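You operate a simulated robot arm through the tools that you are given. There is no shell and no other tool. Be economical: measure what you need, move in short steps, check, and stop when the job is done.

The job below is to be done with a simulated robot arm. You get a single attempt, and the scene is never put back.

JOB
Grip the grey trap in the vice, tighten its nut, stand it on the blue square.
Fine: its side pipe lies between the jaws; turn the nut to TIGHT with the vice shut on it; leave the vice wide open.

Only the result counts: the job must be done as asked and must still hold three seconds after the hand-in. Knocking over, shifting, dropping, spilling or breaking anything else fails it.

ROBOT AND FRAMES
A 7-joint arm with a two-finger parallel gripper, fixed in place. Base frame: the origin is at the foot of the arm, x ahead of it, y to its left, z up; the work surface is at about z = 900. Readings come in mm, degrees, newtons and seconds.
With the tool pointing down near the work surface it reaches from about 240 to 680 mm from the base axis. Its first joint turns from -66.0 to 66.0 degrees. Payload 2.4 kg.
Tool frame: the origin (TCP) lies between the finger pads and is the grasp point; the fingertips stand 30 mm ahead of it; z points along the fingers, y is the line along which they close. The gripper opens to 94 mm. The fingers are 28 mm wide and 10 mm thick; the gripper's body (50 by 96 mm) begins 55 mm behind the TCP.
Orientation is that of the tool frame in the base frame, as [roll, pitch, yaw] about the fixed x, y, z axes, in that order (R = Rz(yaw) Ry(pitch) Rx(roll)). With the fingers straight down and closing along the base's y, the tool's x points along the base's -x, its y along +y and its z along -z.

CONTROLS
- The arm moves only by the tool nudge_tool. Its argument "steps" is one flat list of numbers, 7 for each row, row after row: the turn, a rotation vector about the base's x, y, z in degrees, then the shift along the base's x, y, z in mm, then the opening in per cent of the stroke, from 0 (shut) to 100 (fully open). In form: [wx, wy, wz, tx, ty, tz, grip, wx, wy, wz, tx, ty, tz, grip, ...]. A call has 1 to 20 rows; each row is the pose to reach, as a shift and turn from the pose commanded when the call began. A row lasts 0.2 s, in which the tool goes at most 50 mm and 8.6 degrees; a call with a longer step from one row to the next is refused whole, and so is a gripper value outside its range. A pose out of reach is approached as far as the arm can. The call stops where the force on the tool passes 60 N (or 10 N more than at its start, if that is more) or the arm is blocked; 0.2 s more then pass. Each finger travels about 153 mm/s and halts on what it meets, pressing with about 40 N; the grip force reading is that of the motor and also rises with nothing between the fingers. The clock runs only during rows and for 0.2 s after the last one: add rows that repeat a pose to give the fingers time. The reply holds the time, the measured pose of the TCP, the force on the tool along the base axes, the opening and the grip force, in the units named above and with some noise.
- Cameras (640 x 400 px; columns grow to the right, rows downward): "scene" is fixed at [25.3, 463.1, 1453.4]; the picture's right is [-0.85, -0.52, 0.00], its down [-0.25, 0.41, -0.88] and it looks along [0.46, -0.75, -0.48] (base axes); focal length 319 px, centre (320, 200). "wrist" rides on the gripper at [-37, 0, -58] in the tool frame; the picture's right is [0.00, -1.00, 0.00], its down [0.97, 0.00, -0.24] and it looks along [0.24, 0.00, 0.97] (tool axes); focal length 218 px, centre (320, 200). There is no depth. A picture from a camera that has moved, and an enlarged one, comes with that camera's place and axes in the base frame and with its lens.
- capture(camera): a new picture of that camera. The clock stands still meanwhile.
- close_up(camera, box): a new picture of the part [left, top, right, bottom] of that camera's present view, enlarged. The clock stands still meanwhile.
- close_job(): hands the job in; it is judged then, once.

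Go step by step. Nothing tells you positions but the pictures and the camera data: compare them with the known pose of the tool, close in by small moves and look again before you grip or let go. The budget is 120 turns and 64 pictures, counting those below and the enlarged ones. Unless the task says otherwise, let go and move clear before handing in, and close with one line.

The tools are called after "Request:" as name(argument=value, ...) on one line, values as JSON. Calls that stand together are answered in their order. nudge_tool: Moves the arm, as the interface text tells. Its arguments: {"type":"object","properties":{"steps":{"type":"array"}},"required":["steps"]} The other tools are called the same way: capture (camera) takes a picture; close_up (camera, box) takes an enlarged picture of a part of a camera's view; close_job () hands the job in.

At the start:

```text
clock: 0.0
ee_pos: [455.1, 2.3, 1279.4]
ee_rot: [-180.0, 0.0, -180.0]
force: [0.4, 0.3, -0.5]
grip_width: 94.1
grasp_force: 0.0
```

scene: 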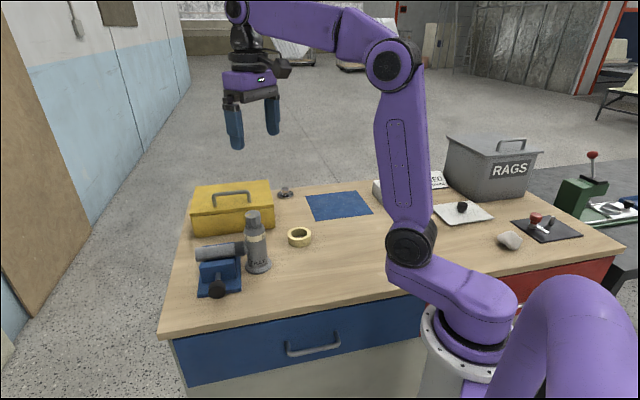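
wrist: 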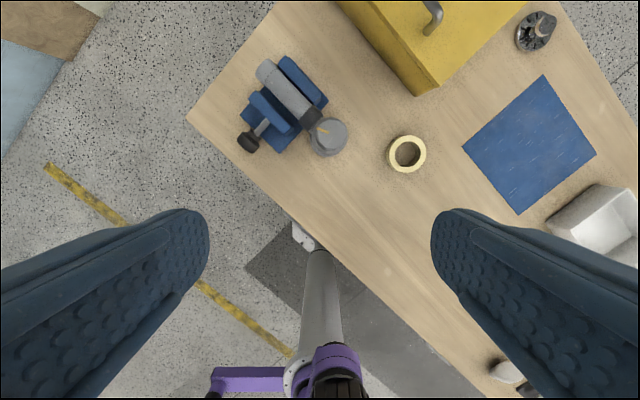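

I see the vice with the grey trap's side pipe apparently already lying over the jaws, the tape roll, and the blue square. I'll take enlarged views to understand the vice handle and nut.

Request:
close_up(camera="scene", box=[170, 190, 330, 310])

Request:
close_up(camera="wrist", box=[220, 40, 380, 170])

Request:
close_up(camera="scene", box=[400, 120, 640, 270])

```text
3.33 times, centred on (250, 250) of scene
camera zoom: at [25.3, 463.1, 1453.4], right [-0.85, -0.52, 0.0], down [-0.25, 0.41, -0.88], along [0.46, -0.75, -0.48], focal length 1062 px, centre (553, 33)
```

zoom: 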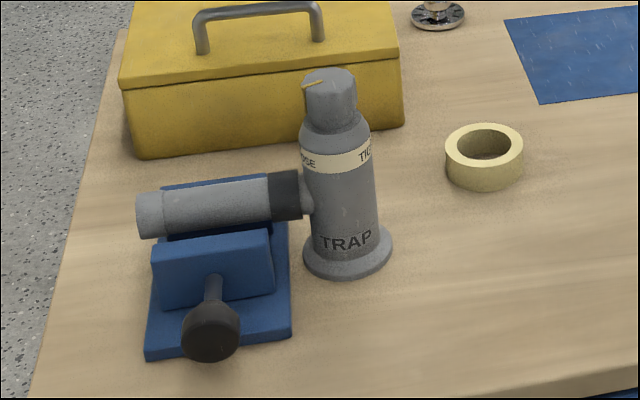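

```text
3.08 times, centred on (300, 105) of wrist
camera zoom: at [492.2, 3.9, 1338.6], right [0.0, -1.0, 0.0], down [-0.97, 0.0, 0.24], along [-0.24, 0.0, -0.97], focal length 672 px, centre (382, 492)
```

zoom: 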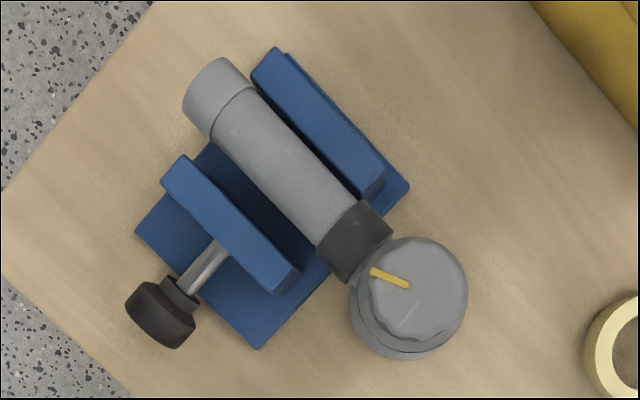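

```text
2.67 times, centred on (520, 195) of scene
camera zoom: at [25.3, 463.1, 1453.4], right [-0.85, -0.52, 0.0], down [-0.25, 0.41, -0.88], along [0.46, -0.75, -0.48], focal length 850 px, centre (-213, 213)
```

zoom: 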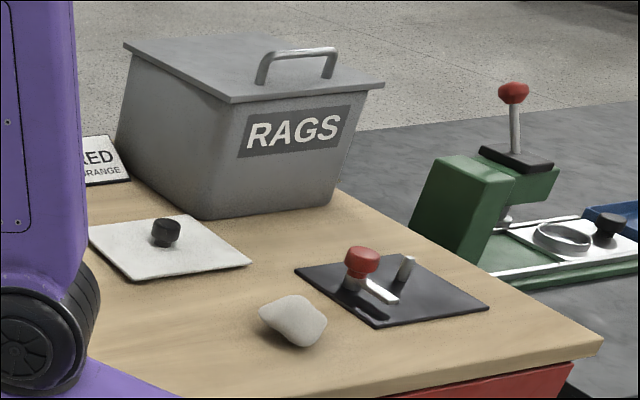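

The trap stands at about (506,-9), roughly 155 mm tall. Its pipe runs towards +x+y between open jaws, with the vice knob near (498,128). I'll move closer to look at the knob and the nut, and check the sign and the rest of the bench.

Request:
nudge_tool(steps=[0, 0, 0, 8, 20, -35, 100, 0, 0, 0, 10, 45, -70, 100, 0, 0, 0, 10, 70, -110, 100, 0, 0, 0, 10, 70, -110, 100])

Request:
capture(camera="wrist")

Request:
capture(camera="scene")

```text
clock: 1.0
ee_pos: [466.0, 78.1, 1172.9]
ee_rot: [-180.0, 0.0, 180.0]
force: [-1.5, -1.3, 0.1]
grip_width: 94.2
grasp_force: 0.0
```

```text
58 pictures are left
camera wrist: at [502.4, 77.6, 1231.1], right [0.0, -1.0, 0.0], down [-0.97, 0.0, 0.24], along [-0.24, 0.0, -0.97], focal length 218 px, centre (320, 200)
```

wrist: 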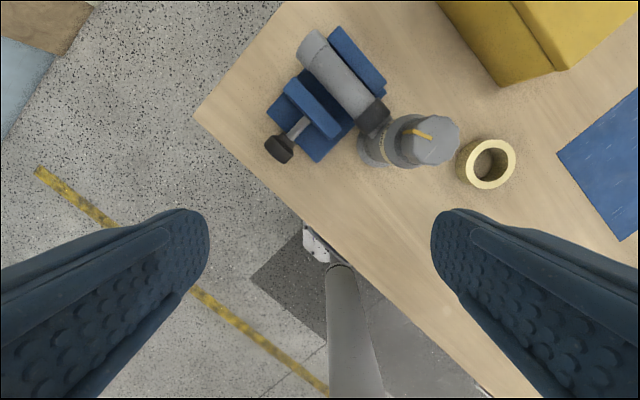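

```text
57 pictures are left
```

scene: 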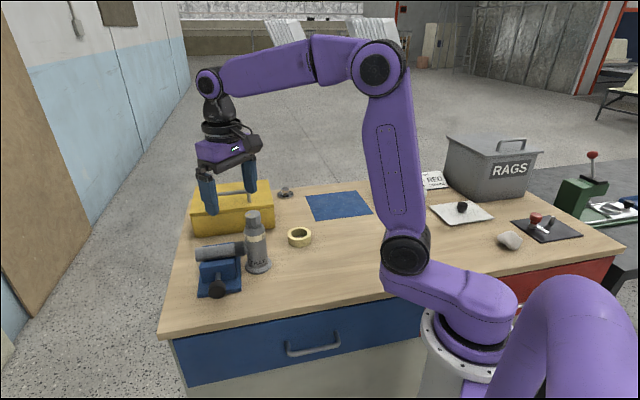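

The vice is near the upper left of the wrist view. I'll enlarge it to see the knob and the nut's pointer and bands.

Request:
close_up(camera="wrist", box=[250, 20, 470, 170])

Request:
close_up(camera="scene", box=[185, 205, 285, 300])

Request:
close_up(camera="scene", box=[415, 160, 475, 200])

```text
2.67 times, centred on (360, 95) of wrist
camera zoom: at [502.4, 77.6, 1231.1], right [0.0, -1.0, 0.0], down [-0.97, 0.0, 0.24], along [-0.24, 0.0, -0.97], focal length 582 px, centre (213, 480)
```

zoom: 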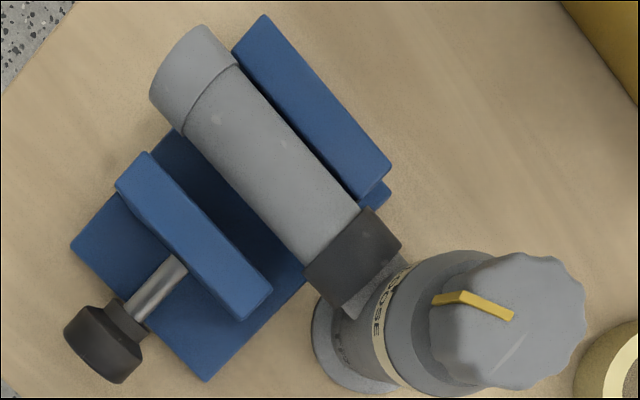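

```text
4.21 times, centred on (235, 252) of scene
camera zoom: at [25.3, 463.1, 1453.4], right [-0.85, -0.52, 0.0], down [-0.25, 0.41, -0.88], along [0.46, -0.75, -0.48], focal length 1342 px, centre (678, -21)
```

zoom: 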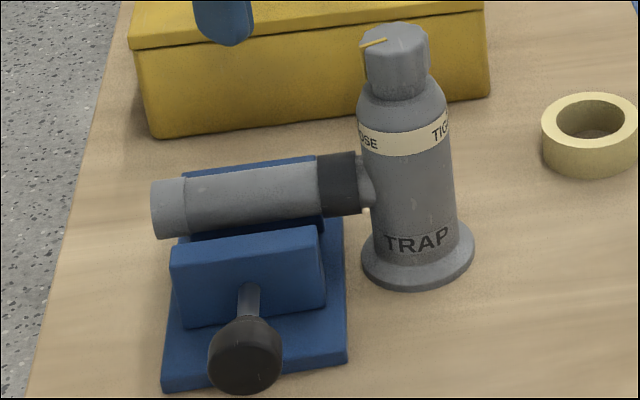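

```text
10.00 times, centred on (445, 180) of scene
camera zoom: at [25.3, 463.1, 1453.4], right [-0.85, -0.52, 0.0], down [-0.25, 0.41, -0.88], along [0.46, -0.75, -0.48], focal length 3187 px, centre (-930, 400)
```

zoom: 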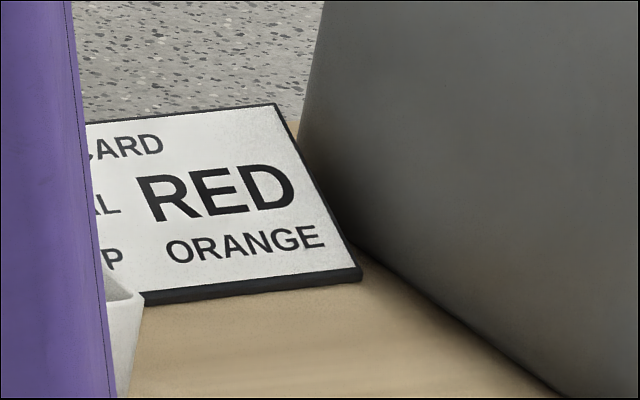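

The knob is a plain plunger-type handle at about (503,128,937), with its axis along (0.7,-0.7), and the rest of the bench looks irrelevant. I'll yaw the tool by -45° so the fingers straddle the knob, then hover above it and look.

Request:
nudge_tool(steps=[0, 0, -7.5, 6, 8, -10, 100, 0, 0, -15, 12, 16, -20, 100, 0, 0, -22.5, 18, 24, -40, 100, 0, 0, -30, 25, 32, -60, 100, 0, 0, -37.5, 32, 40, -90, 100, 0, 0, -45, 38, 48, -120, 100, 0, 0, -45, 38, 48, -120, 100])

Request:
capture(camera="wrist")

Request:
close_up(camera="scene", box=[165, 170, 305, 310])

```text
clock: 2.6
ee_pos: [501.7, 122.2, 1050.8]
ee_rot: [-180.0, 0.0, 135.0]
force: [1.2, 0.3, 0.4]
grip_width: 93.8
grasp_force: 0.0
```

```text
53 pictures are left
camera wrist: at [527.9, 96.5, 1108.5], right [-0.71, -0.71, 0.0], down [-0.69, 0.69, 0.24], along [-0.17, 0.17, -0.97], focal length 218 px, centre (320, 200)
```

wrist: 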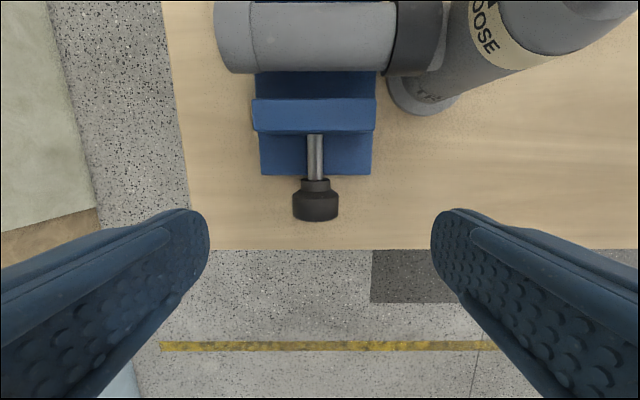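

```text
2.86 times, centred on (235, 240) of scene
camera zoom: at [25.3, 463.1, 1453.4], right [-0.85, -0.52, 0.0], down [-0.25, 0.41, -0.88], along [0.46, -0.75, -0.48], focal length 911 px, centre (563, 86)
```

zoom: 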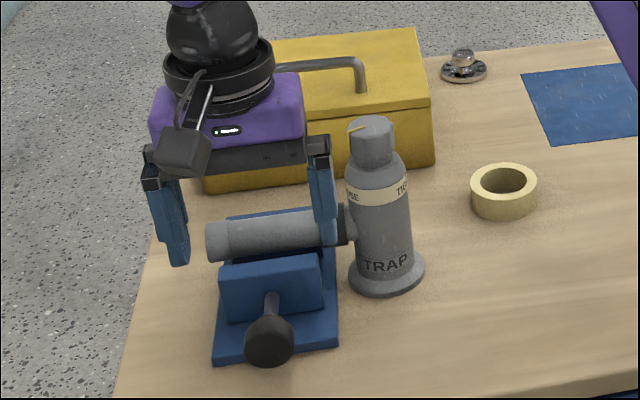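

The alignment with the vice is good and the knob sits at about (500,128). I'll descend around it and grip.

Request:
nudge_tool(steps=[0, 0, 0, -2, 5, -30, 100, 0, 0, 0, -2, 5, -60, 100, 0, 0, 0, -2, 5, -85, 100, 0, 0, 0, -2, 5, -102, 100, 0, 0, 0, -2, 5, -102, 100])

Request:
capture(camera="wrist")

Request:
close_up(camera="scene", box=[165, 190, 285, 310])

```text
clock: 3.8
ee_pos: [500.3, 126.6, 947.1]
ee_rot: [180.0, 0.1, 134.9]
force: [-0.3, -0.1, 0.1]
grip_width: 94.2
grasp_force: 0.0
```

```text
51 pictures are left
camera wrist: at [526.3, 102.6, 1006.1], right [-0.71, -0.71, 0.0], down [-0.69, 0.69, 0.24], along [-0.17, 0.17, -0.97], focal length 218 px, centre (320, 200)
```

wrist: 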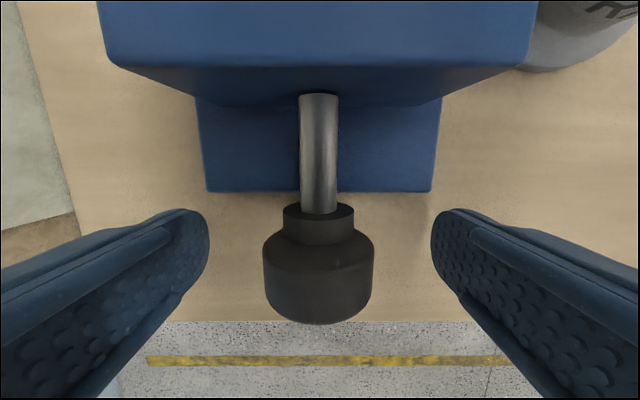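

```text
3.33 times, centred on (225, 250) of scene
camera zoom: at [25.3, 463.1, 1453.4], right [-0.85, -0.52, 0.0], down [-0.25, 0.41, -0.88], along [0.46, -0.75, -0.48], focal length 1062 px, centre (637, 33)
```

zoom: 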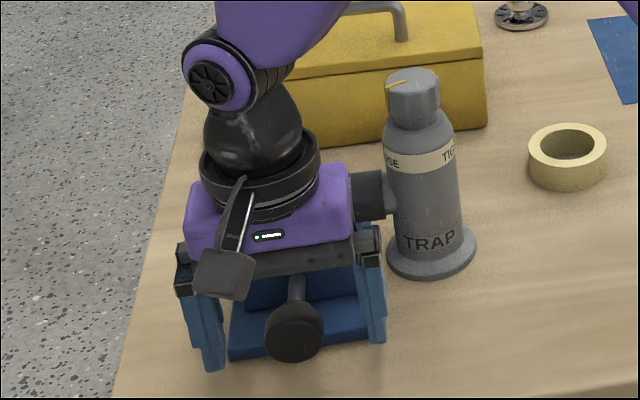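

The knob lies centred between the fingers, about 6 mm further out along its axis. I'll shift out a little and close on it.

Request:
nudge_tool(steps=[0, 0, 0, -4, 4, -3, 100, 0, 0, 0, -4, 4, -3, 30, 0, 0, 0, -4, 4, -3, 30, 0, 0, 0, -4, 4, -3, 30])

```text
clock: 4.8
ee_pos: [496.9, 132.1, 945.4]
ee_rot: [180.0, 0.0, 135.1]
force: [2.5, 1.6, -1.2]
grip_width: 38.1
grasp_force: 45.2
```

The knob is gripped at 38 mm wide. I'll push gently along the closing axis and see whether the jaw follows.

Request:
nudge_tool(steps=[0, 0, 0, 2, -2, 0, 30, 0, 0, 0, 4, -4, 0, 30, 0, 0, 0, 6, -6, 0, 30])

Request:
capture(camera="wrist")

```text
clock: 5.6
ee_pos: [498.4, 130.1, 945.4]
ee_rot: [-179.7, -0.3, 135.4]
force: [-40.1, 29.0, 36.2]
grip_width: 38.2
grasp_force: 45.6
```

```text
49 pictures are left
camera wrist: at [525.3, 105.4, 1003.9], right [-0.7, -0.71, 0.0], down [-0.69, 0.68, 0.25], along [-0.18, 0.17, -0.97], focal length 218 px, centre (320, 200)
```

wrist: 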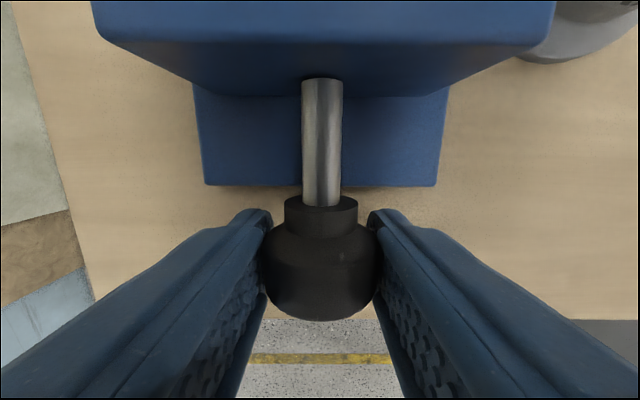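

Pushing is blocked at about 50 N, so the knob is probably a screw. I'll relax the push, then turn the knob a little about its own axis (clockwise from outside).

Request:
nudge_tool(steps=[0, 0, 0, -4, 4, 0, 30, 0, 0, 0, -4, 4, 0, 30])

```text
clock: 6.2
ee_pos: [498.9, 130.2, 944.4]
ee_rot: [179.9, 0.0, 135.2]
force: [-13.9, 19.4, 19.4]
grip_width: 37.7
grasp_force: 45.0
```

Some push remains, so I'll back off a touch more and then turn by small steps.

Request:
nudge_tool(steps=[0, 0, 0, -2, 2, 1, 30, 0, 0, 0, -2, 2, 1, 30])

```text
clock: 6.8
ee_pos: [498.6, 129.9, 945.6]
ee_rot: [179.8, 0.2, 134.9]
force: [14.9, 16.8, -30.6]
grip_width: 37.5
grasp_force: 45.2
```

The grip is holding residual strain. I'll open, re-centre freely and re-grip.

Request:
nudge_tool(steps=[0, 0, 0, 0, 0, 0, 60, 0, 0, 0, 0, 0, 0, 60])

Request:
capture(camera="wrist")

```text
clock: 7.4
ee_pos: [496.1, 129.8, 947.8]
ee_rot: [-180.0, 0.0, 134.9]
force: [-0.3, 0.3, 0.0]
grip_width: 56.3
grasp_force: 0.0
```

```text
48 pictures are left
camera wrist: at [522.5, 103.6, 1005.9], right [-0.71, -0.71, 0.0], down [-0.68, 0.69, 0.24], along [-0.17, 0.17, -0.97], focal length 218 px, centre (320, 200)
```

wrist: 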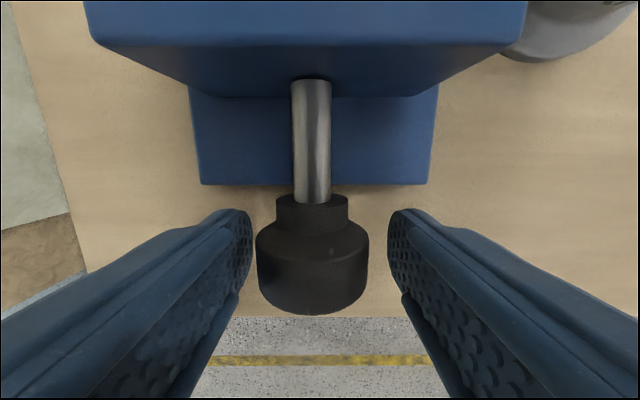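

I'm about 3 mm off sideways. I'll re-centre, go slightly lower and grip again.

Request:
nudge_tool(steps=[0, 0, 0, 1.5, 4, -5, 60, 0, 0, 0, 1.5, 4, -5, 60, 0, 0, 0, 1.5, 4, -5, 30, 0, 0, 0, 1.5, 4, -5, 30, 0, 0, 0, 1.5, 4, -5, 30])

```text
clock: 8.6
ee_pos: [497.6, 132.4, 941.2]
ee_rot: [-179.6, -0.2, 134.9]
force: [-19.7, -18.8, 7.9]
grip_width: 40.6
grasp_force: 45.4
```

Gripped near the axis. Now a trial turn of 24° about the screw axis.

Request:
nudge_tool(steps=[0, 0, 0, -1, -1, 0, 30, 2.8, -2.8, 0, -1.2, -1.2, 0, 30, 5.66, -5.66, 0, -1.4, -1.4, 0, 30, 8.5, -8.5, 0, -1.6, -1.6, 0, 30, 11.3, -11.3, 0, -1.8, -1.8, 0, 30, 14.1, -14.1, 0, -2, -2, 0, 30, 17, -17, 0, -2.2, -2.2, 0, 30, 17, -17, 0, -2.2, -2.2, 0, 30])

Request:
capture(camera="wrist")

```text
clock: 10.4
ee_pos: [496.0, 131.1, 940.9]
ee_rot: [156.0, 0.0, 135.0]
force: [-28.2, -17.1, 23.8]
grip_width: 40.1
grasp_force: 44.9
```

```text
47 pictures are left
camera wrist: at [504.7, 88.5, 994.7], right [-0.65, -0.65, -0.41], down [-0.76, 0.62, 0.22], along [0.11, 0.45, -0.89], focal length 218 px, centre (320, 200)
```

wrist: 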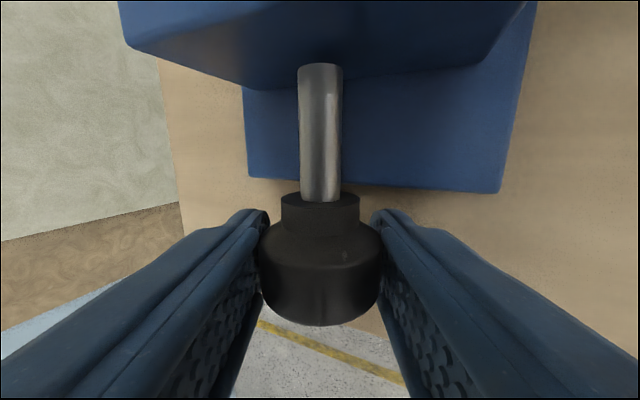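

The knob turned freely with the grip. I'll carry on to about 56° of tilt and check the jaw.

Request:
nudge_tool(steps=[2.8, -2.8, 0, -1, -1, 0.5, 30, 5.66, -5.66, 0, -1.2, -1.2, 0.3, 30, 8.5, -8.5, 0, -1.4, -1.4, 0.1, 30, 11.3, -11.3, 0, -1.6, -1.6, -0.1, 30, 14.1, -14.1, 0, -1.8, -1.8, -0.3, 30, 17, -17, 0, -2, -2, -0.5, 30, 19.8, -19.8, 0, -2.1, -2.1, -0.7, 30, 22.6, -22.6, 0, -2.2, -2.2, -0.9, 30, 22.6, -22.6, 0, -2.2, -2.2, -0.9, 30])

Request:
capture(camera="wrist")

Request:
close_up(camera="scene", box=[165, 190, 325, 310])

```text
clock: 11.4
ee_pos: [494.1, 128.1, 942.3]
ee_rot: [140.8, 0.0, 134.9]
force: [-18.1, -8.4, 19.5]
grip_width: 39.2
grasp_force: 45.3
stopped in row 4: the force on the tool passed its limit (the readings are from after the stop); the commanded pose is now the measured one
```

```text
46 pictures are left
camera wrist: at [493.8, 76.9, 987.7], right [-0.55, -0.55, -0.63], down [-0.79, 0.58, 0.19], along [0.26, 0.6, -0.75], focal length 218 px, centre (320, 200)
```

wrist: 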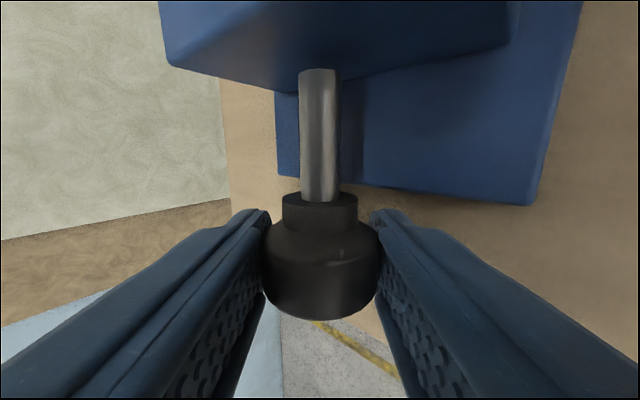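

```text
3.33 times, centred on (245, 250) of scene
camera zoom: at [24.5, 462.8, 1453.5], right [-0.85, -0.52, 0.0], down [-0.25, 0.41, -0.88], along [0.46, -0.75, -0.48], focal length 1062 px, centre (570, 33)
```

zoom: 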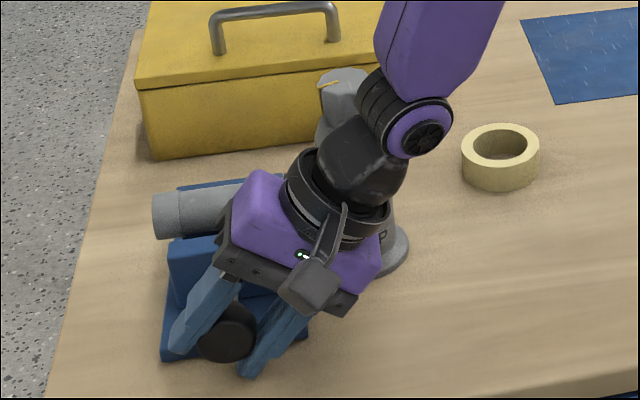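

The force limit stopped it at 39°, with nothing else disturbed. I'll open, swing back upright to the earlier pose and compare the picture to see whether the knob has advanced.

Request:
nudge_tool(steps=[0, 0, 0, 0, 0, 0, 100, 0, 0, 0, 0, 0, 0, 100, -5.6, 5.6, 0, 1.2, -0.3, 1, 100, -11.2, 11.2, 0, 2.4, -0.6, 2, 100, -16.8, 16.8, 0, 3.6, -0.9, 3, 100, -22.4, 22.4, 0, 5, -1.2, 4, 100, -27.7, 27.7, 0, 6.2, -1.5, 4.8, 100, -27.7, 27.7, 0, 6.2, -1.5, 4.8, 100])

Request:
capture(camera="wrist")

```text
clock: 11.8
ee_pos: [503.9, 138.0, 955.5]
ee_rot: [137.7, 0.3, 135.3]
force: [-6.5, 1.7, 34.3]
grip_width: 82.6
grasp_force: 0.0
stopped in row 1: the force on the tool passed its limit (the readings are from after the stop); the commanded pose is now the measured one
```

```text
44 pictures are left
camera wrist: at [502.0, 85.4, 1000.4], right [-0.52, -0.53, -0.67], down [-0.81, 0.57, 0.17], along [0.29, 0.63, -0.72], focal length 218 px, centre (320, 200)
```

wrist: 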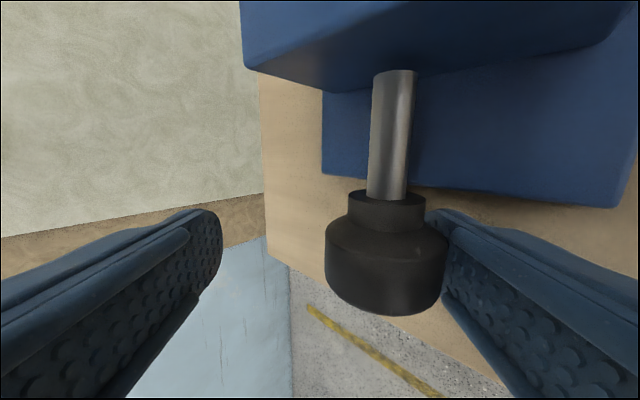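

The lower finger touched the table as it opened in the tilted pose. I'll rise a little while turning upright.

Request:
nudge_tool(steps=[-2, 2, 0, -3, -4, 4, 82, -5.6, 5.6, 0, -4, -8, 6, 82, -11.2, 11.2, 0, -4, -10, 5, 82, -16.8, 16.8, 0, -4, -11, 2, 90, -22.4, 22.4, 0, -4, -11.4, -3, 100, -28, 28, 0, -3.6, -11.4, -6, 100, -29.8, 29.8, 0, -3.6, -11.4, -8.4, 100, -29.8, 29.8, 0, -3.6, -11.4, -8.4, 100])

Request:
capture(camera="wrist")

```text
clock: 13.6
ee_pos: [498.0, 124.0, 944.7]
ee_rot: [-179.2, 0.0, 135.4]
force: [0.0, 0.5, 0.5]
grip_width: 94.1
grasp_force: 0.0
```

```text
43 pictures are left
camera wrist: at [524.0, 99.5, 1002.5], right [-0.7, -0.71, 0.01], down [-0.69, 0.68, 0.24], along [-0.18, 0.16, -0.97], focal length 218 px, centre (320, 200)
```

wrist: 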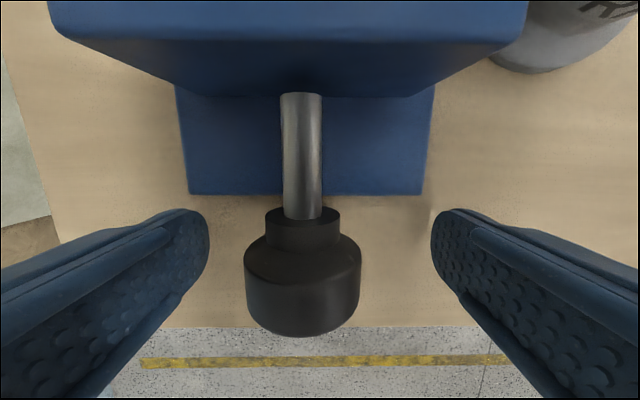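

Compared with the earlier view, the knob and jaw seem to have advanced 1–2 mm, so this is a screw and clockwise closes it. I'll use larger strokes, gripping at -45° tilt with only the fingertips on the knob and turning to +45°.

Request:
nudge_tool(steps=[0, 0, 0, -1, 9, 9.3, 75, 0, 0, 0, -1, 9, 9.3, 57, -5.1, 5.1, 0, 0.6, 10.6, 9.1, 57, -10.75, 10.75, 0, 2.1, 12.1, 8.7, 57, -16.4, 16.4, 0, 3.6, 13.6, 7.9, 57, -22.1, 22.1, 0, 5, 15, 6.9, 57, -27.7, 27.7, 0, 6.3, 16.3, 5.6, 57, -31.25, 31.25, 0, 7, 17, 4.6, 57, -31.25, 31.25, 0, 7, 17, 4.6, 57])

Request:
capture(camera="wrist")

```text
clock: 15.6
ee_pos: [504.2, 141.9, 948.6]
ee_rot: [-135.0, -0.2, 135.3]
force: [0.3, -0.8, -0.5]
grip_width: 53.7
grasp_force: 0.1
```

```text
42 pictures are left
camera wrist: at [560.0, 144.6, 990.1], right [-0.5, -0.5, 0.71], down [-0.57, 0.8, 0.17], along [-0.66, -0.32, -0.68], focal length 218 px, centre (320, 200)
```

wrist: 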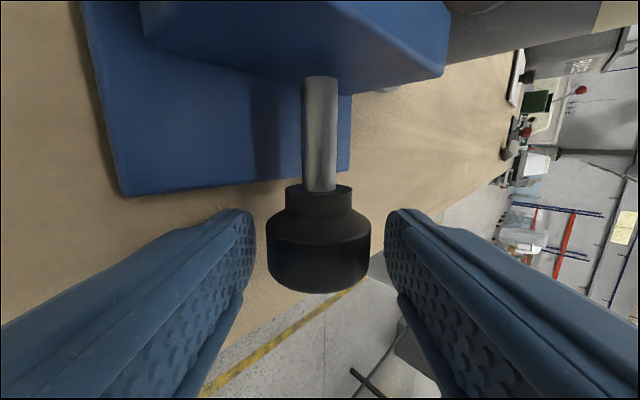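

The fingers are nicely centred on the knob. I'll close and turn through 90° about the knob axis.

Request:
nudge_tool(steps=[0, 0, 0, 0, 0, 0, 30, 0, 0, 0, 0, 0, 0, 30, 0, 0, 0, 0, 0, 0, 30, 5.3, -5.3, 0, -0.97, -1.25, 1.4, 30, 10.6, -10.6, 0, -2.06, -2.62, 2.5, 30, 15.9, -15.9, 0, -3.25, -4.09, 3.5, 30, 21.2, -21.2, 0, -4.5, -5.64, 4.1, 30, 26.5, -26.5, 0, -5.8, -7.2, 4.5, 30, 31.8, -31.8, 0, -7.15, -8.85, 4.7, 30, 37.1, -37.1, 0, -8.5, -10.45, 4.5, 30, 42.4, -42.4, 0, -9.8, -12.05, 4.1, 30, 47.7, -47.7, 0, -11.05, -13.6, 3.5, 30, 53, -53, 0, -12.2, -15.05, 2.5, 30, 58.3, -58.3, 0, -13.3, -16.4, 1.4, 30, 63.6, -63.6, 0, -14.3, -17.7, 0, 30, 63.6, -63.6, 0, -14.3, -17.7, 0, 30])

Request:
close_up(camera="scene", box=[165, 190, 325, 310])

```text
clock: 19.0
ee_pos: [488.7, 126.4, 945.8]
ee_rot: [135.1, 0.2, 135.6]
force: [-5.0, 15.9, 1.6]
grip_width: 36.7
grasp_force: 44.9
out of reach, approached as far as the arm can: row 14
```

```text
3.33 times, centred on (245, 250) of scene
camera zoom: at [25.1, 463.5, 1453.2], right [-0.85, -0.52, 0.0], down [-0.25, 0.41, -0.88], along [0.46, -0.75, -0.48], focal length 1062 px, centre (570, 33)
```

zoom: 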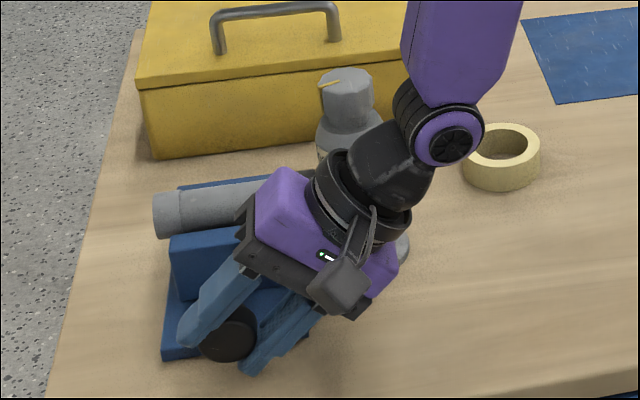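

A 90° turn went through. I'll open slightly, begin swinging back and check the pose.

Request:
nudge_tool(steps=[0, 0, 0, 0, 0, 0, 49, -2.8, 2.8, 0, 0.5, 0.5, 1, 50, -5.3, 5.3, 0, 1.1, 1.1, 1.4, 55, -10.6, 10.6, 0, 2.3, 2.3, 2.5, 57, -10.6, 10.6, 0, 2.3, 2.3, 2.5, 57])

Request:
capture(camera="wrist")

```text
clock: 20.2
ee_pos: [493.5, 126.1, 950.5]
ee_rot: [150.2, 0.3, 135.3]
force: [0.0, -0.2, 0.0]
grip_width: 53.8
grasp_force: 0.1
```

```text
40 pictures are left
camera wrist: at [499.4, 80.0, 1001.7], right [-0.61, -0.62, -0.5], down [-0.77, 0.6, 0.2], along [0.17, 0.51, -0.84], focal length 218 px, centre (320, 200)
```

wrist: 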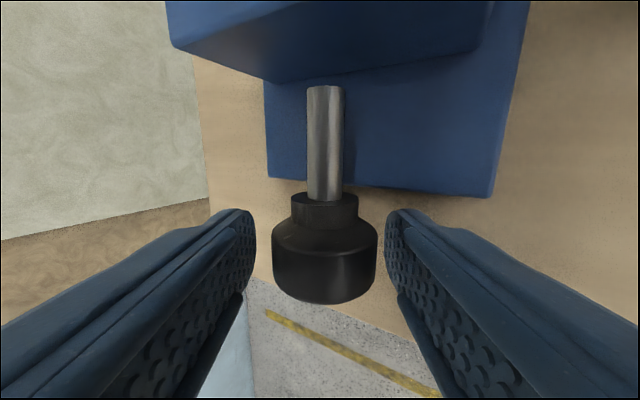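

Clear of the knob. I'll swing upright and rise to the earlier viewing height to measure the jaw gap.

Request:
nudge_tool(steps=[-5.3, 5.3, 0, 1.3, 1.3, 1, 57, -10.6, 10.6, 0, 2.8, 2.8, 1.6, 57, -15.9, 15.9, 0, 4.2, 4.2, 2, 57, -21.2, 21.2, 0, 5.6, 4, 2.2, 80, -21.2, 21.2, 0, 7, 0, 50, 100, -21.2, 21.2, 0, 8.2, -3.9, 100, 100, -21.2, 21.2, 0, 8.2, -3.9, 100, 100])

Request:
capture(camera="wrist")

```text
refused: row 6 steps farther than a row can; nothing moved
```

```text
39 pictures are left
camera wrist: at [499.4, 80.0, 1001.7], right [-0.61, -0.62, -0.5], down [-0.77, 0.6, 0.2], along [0.17, 0.51, -0.84], focal length 218 px, centre (320, 200)
```

wrist: 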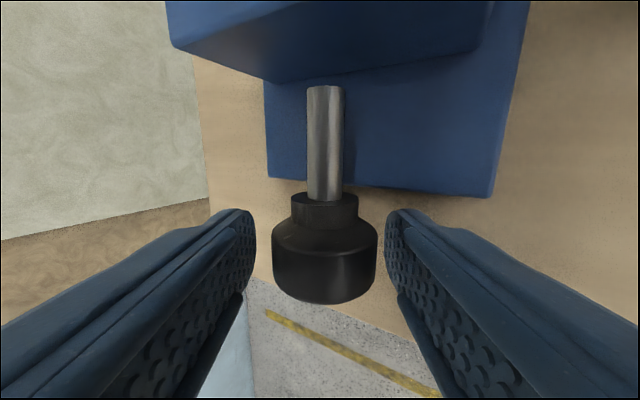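

One row was just over the step limit, so I'll split the rise into smaller steps.

Request:
nudge_tool(steps=[-5.3, 5.3, 0, 1.3, 1.3, 1, 57, -10.6, 10.6, 0, 2.8, 2.8, 1.6, 57, -15.9, 15.9, 0, 4.2, 4.2, 2, 57, -21.2, 21.2, 0, 5.6, 4, 2.2, 80, -21.2, 21.2, 0, 6.5, 1, 36, 100, -21.2, 21.2, 0, 7.5, -2, 70, 100, -21.2, 21.2, 0, 8.2, -3.9, 100, 100, -21.2, 21.2, 0, 8.2, -3.9, 100, 100])

Request:
capture(camera="wrist")

```text
clock: 22.0
ee_pos: [501.1, 119.1, 1052.9]
ee_rot: [-180.0, 0.0, 135.4]
force: [0.0, -0.2, -0.3]
grip_width: 94.2
grasp_force: 0.0
out of reach, approached as far as the arm can: row 1
```

```text
38 pictures are left
camera wrist: at [526.9, 93.7, 1110.8], right [-0.7, -0.71, 0.0], down [-0.69, 0.68, 0.24], along [-0.17, 0.17, -0.97], focal length 218 px, centre (320, 200)
```

wrist: 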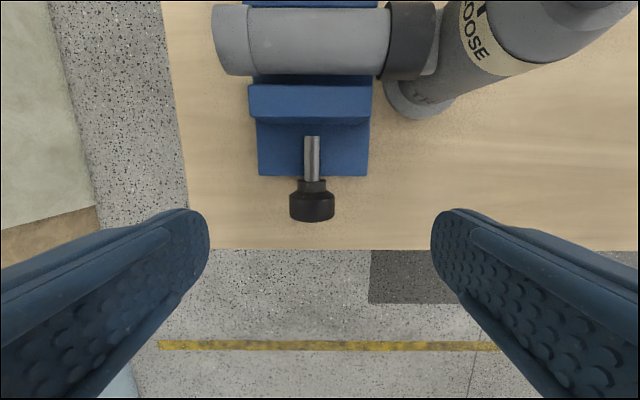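

Now it's clear: the jaw itself has moved about 12 mm towards the pipe while the knob stays in place, leaving roughly 5 mm. One more stroke should shut it. I'll go back down to the -45° start.

Request:
nudge_tool(steps=[0, 0, 0, -2, 6, -40, 100, 0, 0, 0, -4, 13, -75, 100, 0, 0, 0, -4, 13.5, -99, 80, 0, 0, 0, -4, 13.5, -99, 57, -5.3, 5.3, 0, -2.5, 15, -99.1, 57, -10.6, 10.6, 0, -1.1, 16.4, -99.5, 57, -15.9, 15.9, 0, 0.3, 17.8, -100.2, 57, -21.2, 21.2, 0, 1.65, 19.15, -101.1, 57, -26.5, 26.5, 0, 2.9, 20.4, -102.3, 57, -31.8, 31.8, 0, 4, 21.5, -103.7, 57, -31.8, 31.8, 0, 4, 21.5, -103.7, 57])

Request:
capture(camera="wrist")

```text
clock: 24.4
ee_pos: [505.2, 143.0, 947.1]
ee_rot: [-135.0, -0.1, 135.3]
force: [6.4, 2.9, 6.7]
grip_width: 53.3
grasp_force: 0.0
```

```text
37 pictures are left
camera wrist: at [560.9, 147.2, 989.0], right [-0.5, -0.5, 0.71], down [-0.57, 0.8, 0.17], along [-0.65, -0.32, -0.69], focal length 218 px, centre (320, 200)
```

wrist: 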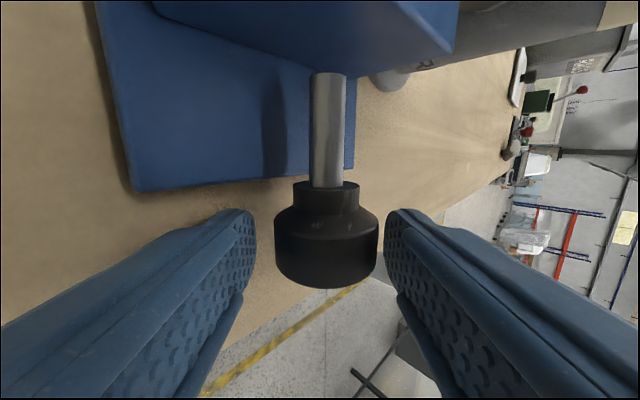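

The fingers are slightly low, so I'll correct 2 mm, close and turn again until it tightens.

Request:
nudge_tool(steps=[0, 0, 0, -1, -1, 2, 57, 0, 0, 0, -1, -1, 2, 30, 0, 0, 0, -1, -1, 2, 30, 0, 0, 0, -1, -1, 2, 30, 5.3, -5.3, 0, -2.1, -2.1, 3.4, 30, 10.6, -10.6, 0, -3.3, -3.3, 4.5, 30, 15.9, -15.9, 0, -4.7, -4.7, 5.5, 30, 21.2, -21.2, 0, -6.1, -6.1, 6.1, 30, 26.5, -26.5, 0, -7.5, -7.5, 6.5, 30, 31.8, -31.8, 0, -9, -9, 6.7, 30, 37.1, -37.1, 0, -10.5, -10.5, 6.5, 30, 42.4, -42.4, 0, -11.9, -11.9, 6.1, 30, 47.7, -47.7, 0, -13.3, -13.3, 5.5, 30, 53, -53, 0, -14.6, -14.6, 4.5, 30, 58.3, -58.3, 0, -15.9, -15.9, 3.4, 30])

Request:
capture(camera="wrist")

Request:
close_up(camera="scene", box=[165, 190, 325, 310])

```text
clock: 27.6
ee_pos: [487.4, 130.0, 949.1]
ee_rot: [147.4, -1.2, 136.3]
force: [-11.0, -9.9, -1.7]
grip_width: 36.2
grasp_force: 31.6
out of reach, approached as far as the arm can: row 15
```

```text
36 pictures are left
camera wrist: at [492.2, 82.2, 997.8], right [-0.59, -0.6, -0.54], down [-0.79, 0.58, 0.22], along [0.18, 0.56, -0.81], focal length 218 px, centre (320, 200)
```

wrist: 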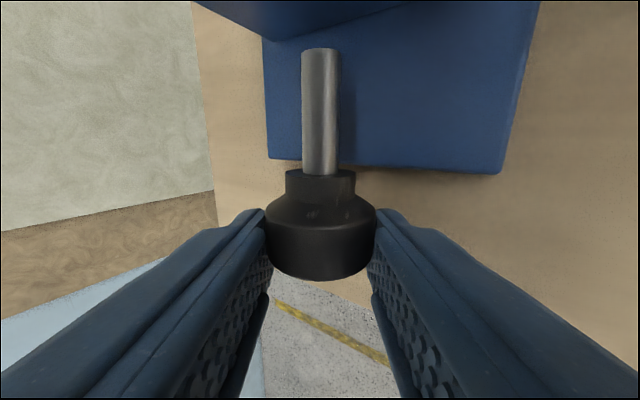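

```text
3.33 times, centred on (245, 250) of scene
camera zoom: at [25.0, 462.8, 1453.5], right [-0.85, -0.52, 0.0], down [-0.25, 0.41, -0.88], along [0.46, -0.75, -0.48], focal length 1062 px, centre (570, 33)
```

zoom: 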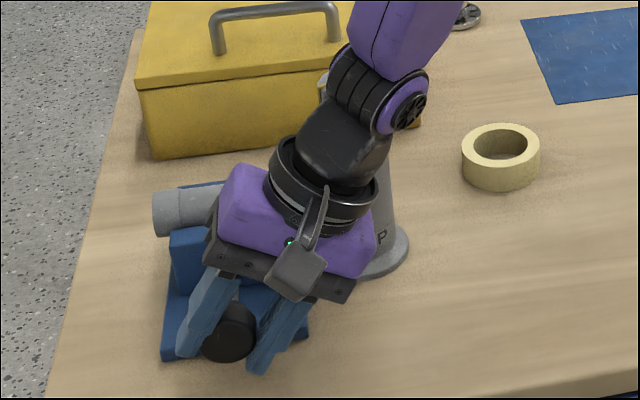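

It now resists, so the vice may be shut. I'll release, swing upright and look down again.

Request:
nudge_tool(steps=[0, 0, 0, 0, 0, 1, 52, -5.3, 5.3, 0, 1.3, 0.5, 2, 57, -10.6, 10.6, 0, 2.8, 1, 3, 57, -15.9, 15.9, 0, 4.2, 1.5, 3.6, 57, -21.2, 21.2, 0, 5.6, 2, 4, 80, -22.5, 22.5, 0, 8.5, -2, 36, 100, -22.5, 22.5, 0, 11, -6, 70, 100, -22.5, 22.5, 0, 13.7, -10.9, 103, 100, -22.5, 22.5, 0, 13.7, -10.9, 103, 100])

Request:
capture(camera="wrist")

Request:
close_up(camera="scene", box=[165, 190, 325, 310])

```text
clock: 29.6
ee_pos: [503.7, 120.4, 1053.6]
ee_rot: [178.6, -1.6, 135.3]
force: [-0.2, 0.0, -0.1]
grip_width: 94.0
grasp_force: 0.0
```

```text
34 pictures are left
camera wrist: at [528.7, 92.9, 1111.2], right [-0.7, -0.71, -0.02], down [-0.69, 0.67, 0.27], along [-0.17, 0.2, -0.96], focal length 218 px, centre (320, 200)
```

wrist: 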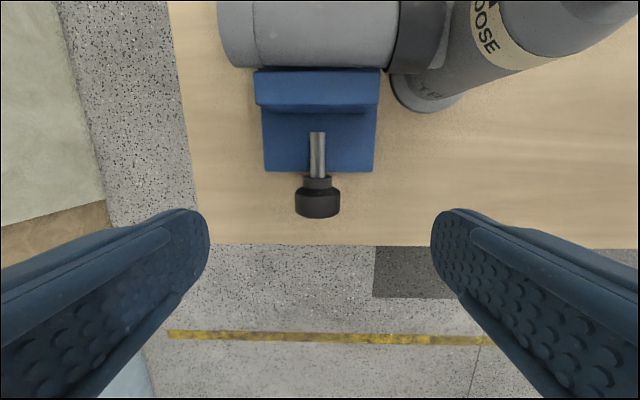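

```text
3.33 times, centred on (245, 250) of scene
camera zoom: at [25.3, 463.1, 1453.4], right [-0.85, -0.52, 0.0], down [-0.25, 0.41, -0.88], along [0.46, -0.75, -0.48], focal length 1062 px, centre (570, 33)
```

zoom: 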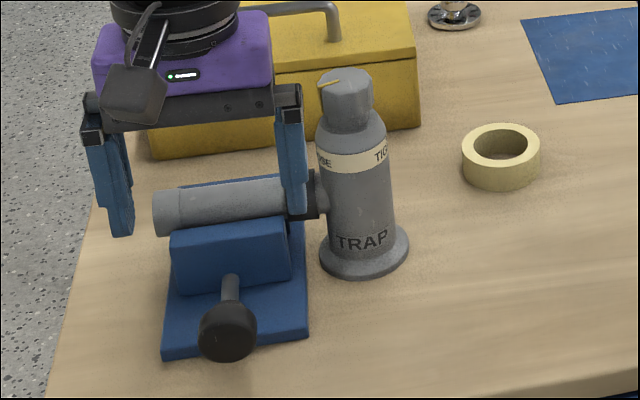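

The jaw now appears against the pipe. Next I'll study the nut and its labels, and check the grip from directly above.

Request:
close_up(camera="scene", box=[235, 200, 285, 240])

Request:
nudge_tool(steps=[0, 0, 0, -8, -20, 35, 100, 0, 0, 0, -16, -40, 65, 100, 0, 0, 0, -16, -60, 70, 100, 0, 0, 0, -16, -80, 70, 100, 0, 0, 0, -16, -80, 70, 100])

Request:
capture(camera="wrist")

```text
10.00 times, centred on (260, 220) of scene
camera zoom: at [25.3, 463.1, 1453.4], right [-0.85, -0.52, 0.0], down [-0.25, 0.41, -0.88], along [0.46, -0.75, -0.48], focal length 3187 px, centre (920, 0)
```

zoom: 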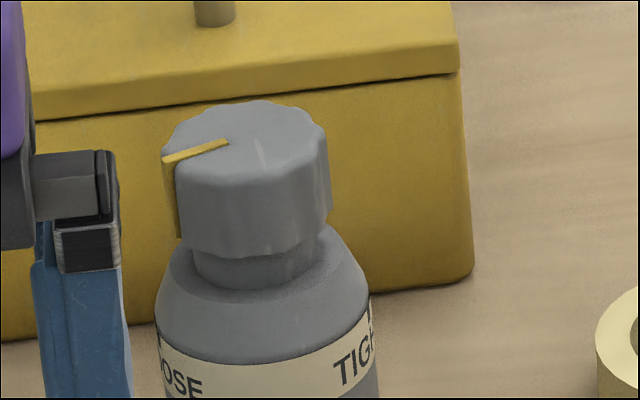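

```text
clock: 30.8
ee_pos: [487.2, 41.5, 1126.1]
ee_rot: [178.7, -1.6, 135.2]
force: [-0.5, 0.2, 0.7]
grip_width: 93.9
grasp_force: 0.1
```

```text
31 pictures are left
camera wrist: at [512.8, 12.7, 1183.8], right [-0.7, -0.71, -0.02], down [-0.69, 0.67, 0.27], along [-0.17, 0.2, -0.96], focal length 218 px, centre (320, 200)
```

wrist: 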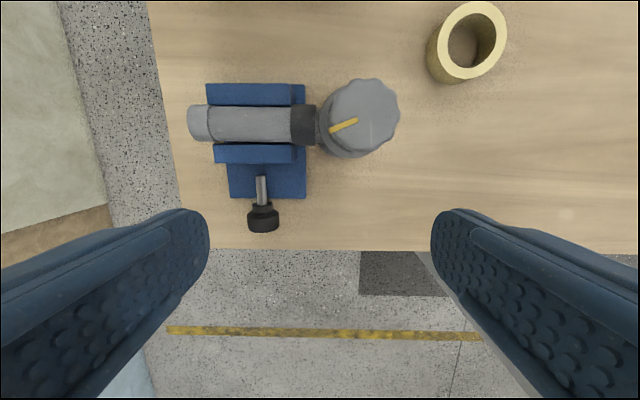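

Request:
close_up(camera="wrist", box=[180, 70, 410, 240])

```text
2.35 times, centred on (295, 155) of wrist
camera zoom: at [512.8, 12.7, 1183.8], right [-0.7, -0.71, -0.02], down [-0.69, 0.67, 0.27], along [-0.17, 0.2, -0.96], focal length 514 px, centre (379, 306)
```

zoom: 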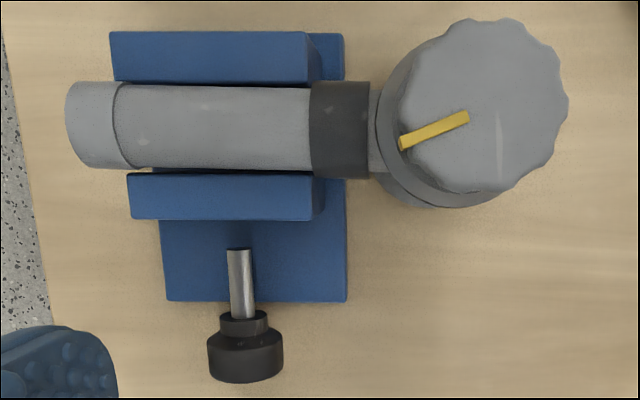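

A hairline gap may remain between pipe and moving jaw, so I'll do one more tightening stroke, correcting the tool's 2° tilt on the way.

Request:
nudge_tool(steps=[-2.05, 0, 0, 3, 35, -10, 100, -2.05, 0, 0, 6, 70, -30, 100, -2.05, 0, 0, 10.3, 91.2, -65, 100, -2.05, 0, 0, 10.3, 91.2, -105, 100, -2.05, 0, 0, 10.3, 91.2, -145, 80, -2.05, 0, 0, 10.3, 91.2, -171, 57, -2.05, 0, 0, 10.3, 91.2, -171, 57, -7.35, 5.3, 0, 11.8, 92.7, -171.1, 57, -12.65, 10.6, 0, 13.2, 94.1, -171.5, 57, -17.95, 15.9, 0, 14.6, 95.5, -172.2, 57, -23.25, 21.2, 0, 15.95, 96.85, -173.1, 57, -28.55, 26.5, 0, 17.2, 98.1, -174.3, 57, -33.85, 31.8, 0, 18.3, 99.2, -175.7, 57, -33.85, 31.8, 0, 18.3, 99.2, -175.7, 57])

Request:
capture(camera="wrist")

```text
clock: 33.8
ee_pos: [503.8, 140.2, 948.4]
ee_rot: [-134.8, -0.1, 134.6]
force: [0.1, 0.0, -0.3]
grip_width: 53.7
grasp_force: 0.0
```

```text
29 pictures are left
camera wrist: at [559.1, 143.9, 990.1], right [-0.5, -0.49, 0.71], down [-0.56, 0.81, 0.17], along [-0.66, -0.31, -0.68], focal length 218 px, centre (320, 200)
```

wrist: 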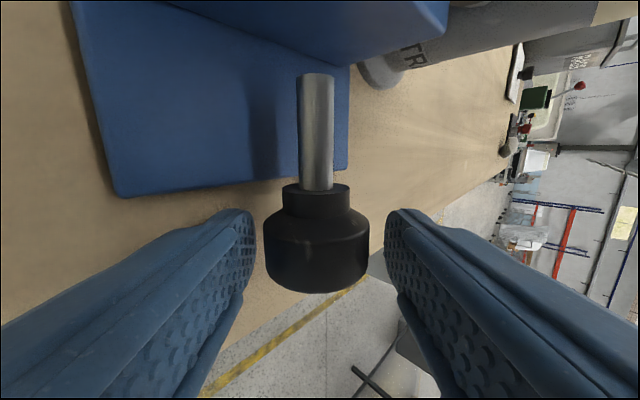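

Positioned as before. I'll close and turn until it resists.

Request:
nudge_tool(steps=[0, 0, 0, 0.7, 0.7, 0, 30, 0, 0, 0, 0.7, 0.7, 0, 30, 0, 0, 0, 0.7, 0.7, 0, 30, 5.3, -5.3, 0, -0.4, -0.4, 1.4, 30, 10.6, -10.6, 0, -1.6, -1.6, 2.5, 30, 15.9, -15.9, 0, -3, -3, 3.5, 30, 21.2, -21.2, 0, -4.4, -4.4, 4.1, 30, 26.5, -26.5, 0, -5.8, -5.8, 4.5, 30, 31.8, -31.8, 0, -7.3, -7.3, 4.7, 30, 37.1, -37.1, 0, -8.8, -8.8, 4.5, 30, 42.4, -42.4, 0, -10.2, -10.2, 4.1, 30])

```text
clock: 36.2
ee_pos: [493.0, 130.6, 952.3]
ee_rot: [165.3, -0.4, 134.9]
force: [-17.6, -8.5, 27.0]
grip_width: 36.6
grasp_force: 44.8
```

It turned another 60°. I'll release and look from above again.

Request:
nudge_tool(steps=[0, 0, 0, 0, 0, 0, 57, -5.3, 5.3, 0, 1.4, 1.4, 0.4, 57, -10.6, 10.6, 0, 2.8, 2.8, 0.5, 70, -10.6, 10.6, 0, 2.8, 2.8, 35, 100, -10.6, 10.6, 0, 0, -10, 75, 100, -10.6, 10.6, 0, -2, -45, 110, 100, -10.6, 10.6, 0, -4, -75, 145, 100, -10.6, 10.6, 0, -6, -90, 172, 100, -10.6, 10.6, 0, -6, -90, 172, 100])

Request:
close_up(camera="wrist", box=[180, 70, 410, 240])

```text
clock: 38.2
ee_pos: [489.9, 39.4, 1124.1]
ee_rot: [-179.9, -0.4, 134.7]
force: [0.5, -0.1, -0.5]
grip_width: 94.1
grasp_force: 0.1
```

```text
2.35 times, centred on (295, 155) of wrist
camera zoom: at [516.5, 13.3, 1183.4], right [-0.71, -0.7, 0.0], down [-0.68, 0.69, 0.24], along [-0.17, 0.17, -0.97], focal length 514 px, centre (379, 306)
```

zoom: 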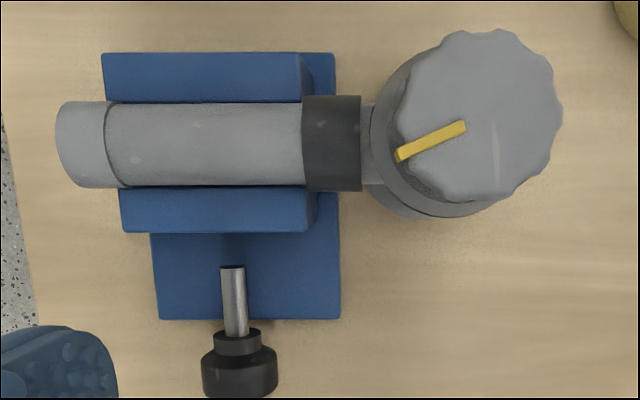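

Now the pipe sits flush against both jaws, so the vice is shut. The nut is at about (509,-14) with its top near 1054. The pointer is at azimuth ~72° (LOOSE) and TIGHT is at ~201°, about 130° counter-clockwise. I'll hover above it.

Request:
nudge_tool(steps=[0, 0, -8, 7, -18, 0, 100, 0, 0, -16, 14, -36, -5, 100, 0, 0, -24.3, 19.6, -53.4, -14, 100, 0, 0, -24.3, 19.6, -53.4, -14, 100])

Request:
capture(camera="wrist")

Request:
close_up(camera="scene", box=[200, 160, 320, 240])

```text
clock: 39.2
ee_pos: [507.3, -12.6, 1111.7]
ee_rot: [-179.9, -0.3, 110.3]
force: [0.3, -0.2, 0.8]
grip_width: 93.8
grasp_force: 0.0
```

```text
27 pictures are left
camera wrist: at [521.1, -47.0, 1169.5], right [-0.94, -0.35, 0.0], down [-0.34, 0.91, 0.24], along [-0.09, 0.23, -0.97], focal length 218 px, centre (320, 200)
```

wrist: 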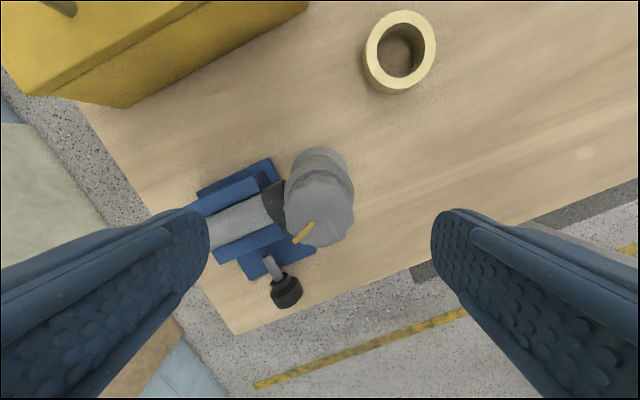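

```text
5.00 times, centred on (260, 200) of scene
camera zoom: at [25.3, 463.1, 1453.4], right [-0.85, -0.52, 0.0], down [-0.25, 0.41, -0.88], along [0.46, -0.75, -0.48], focal length 1594 px, centre (620, 200)
```

zoom: 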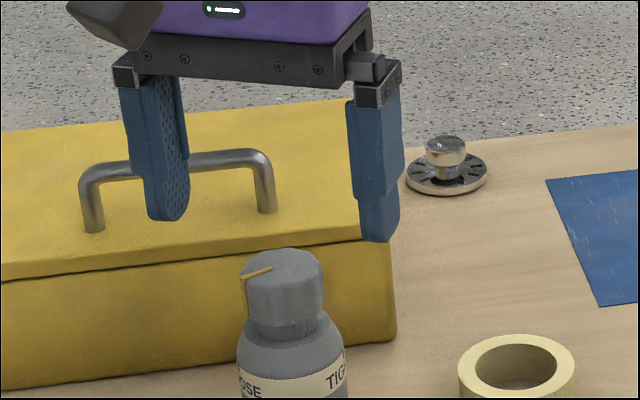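

The nut is centred under the tool. I'll descend to z≈1058 and check from the side before closing.

Request:
nudge_tool(steps=[0, 0, 0, 0.5, -0.5, -25, 100, 0, 0, 0, 0.5, -0.5, -45, 100, 0, 0, 0, 0.5, -0.5, -53, 100, 0, 0, 0, 0.5, -0.5, -53, 100])

Request:
close_up(camera="scene", box=[210, 180, 300, 240])

Request:
capture(camera="wrist")

```text
clock: 40.2
ee_pos: [509.9, -11.8, 1056.1]
ee_rot: [-179.8, -0.3, 110.4]
force: [0.2, -0.1, -0.3]
grip_width: 94.1
grasp_force: 0.0
```

```text
6.67 times, centred on (255, 210) of scene
camera zoom: at [25.3, 463.1, 1453.4], right [-0.85, -0.52, 0.0], down [-0.25, 0.41, -0.88], along [0.46, -0.75, -0.48], focal length 2125 px, centre (753, 133)
```

zoom: 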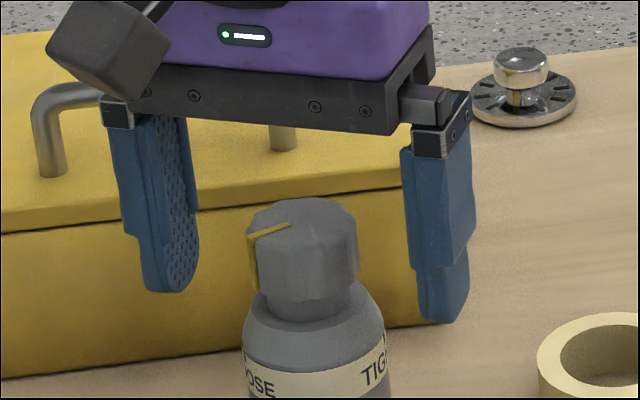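

```text
24 pictures are left
camera wrist: at [521.4, -47.0, 1114.2], right [-0.94, -0.35, 0.0], down [-0.34, 0.91, 0.24], along [-0.09, 0.23, -0.97], focal length 218 px, centre (320, 200)
```

wrist: 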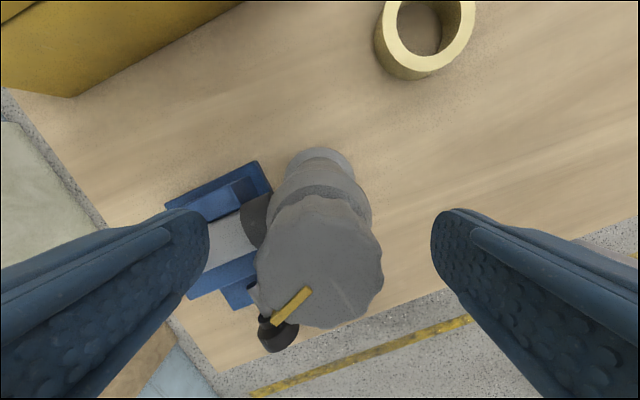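

Centred within 2 mm. I'll close on the nut.

Request:
nudge_tool(steps=[0, 0, 0, -1, -1, 1, 60, 0, 0, 0, -1, -1, 1, 30, 0, 0, 0, -1, -1, 1, 30, 0, 0, 0, -1, -1, 1, 30])

```text
clock: 41.2
ee_pos: [507.1, -12.9, 1057.6]
ee_rot: [-180.0, -0.3, 110.4]
force: [1.5, 1.4, 1.7]
grip_width: 36.6
grasp_force: 39.7
```

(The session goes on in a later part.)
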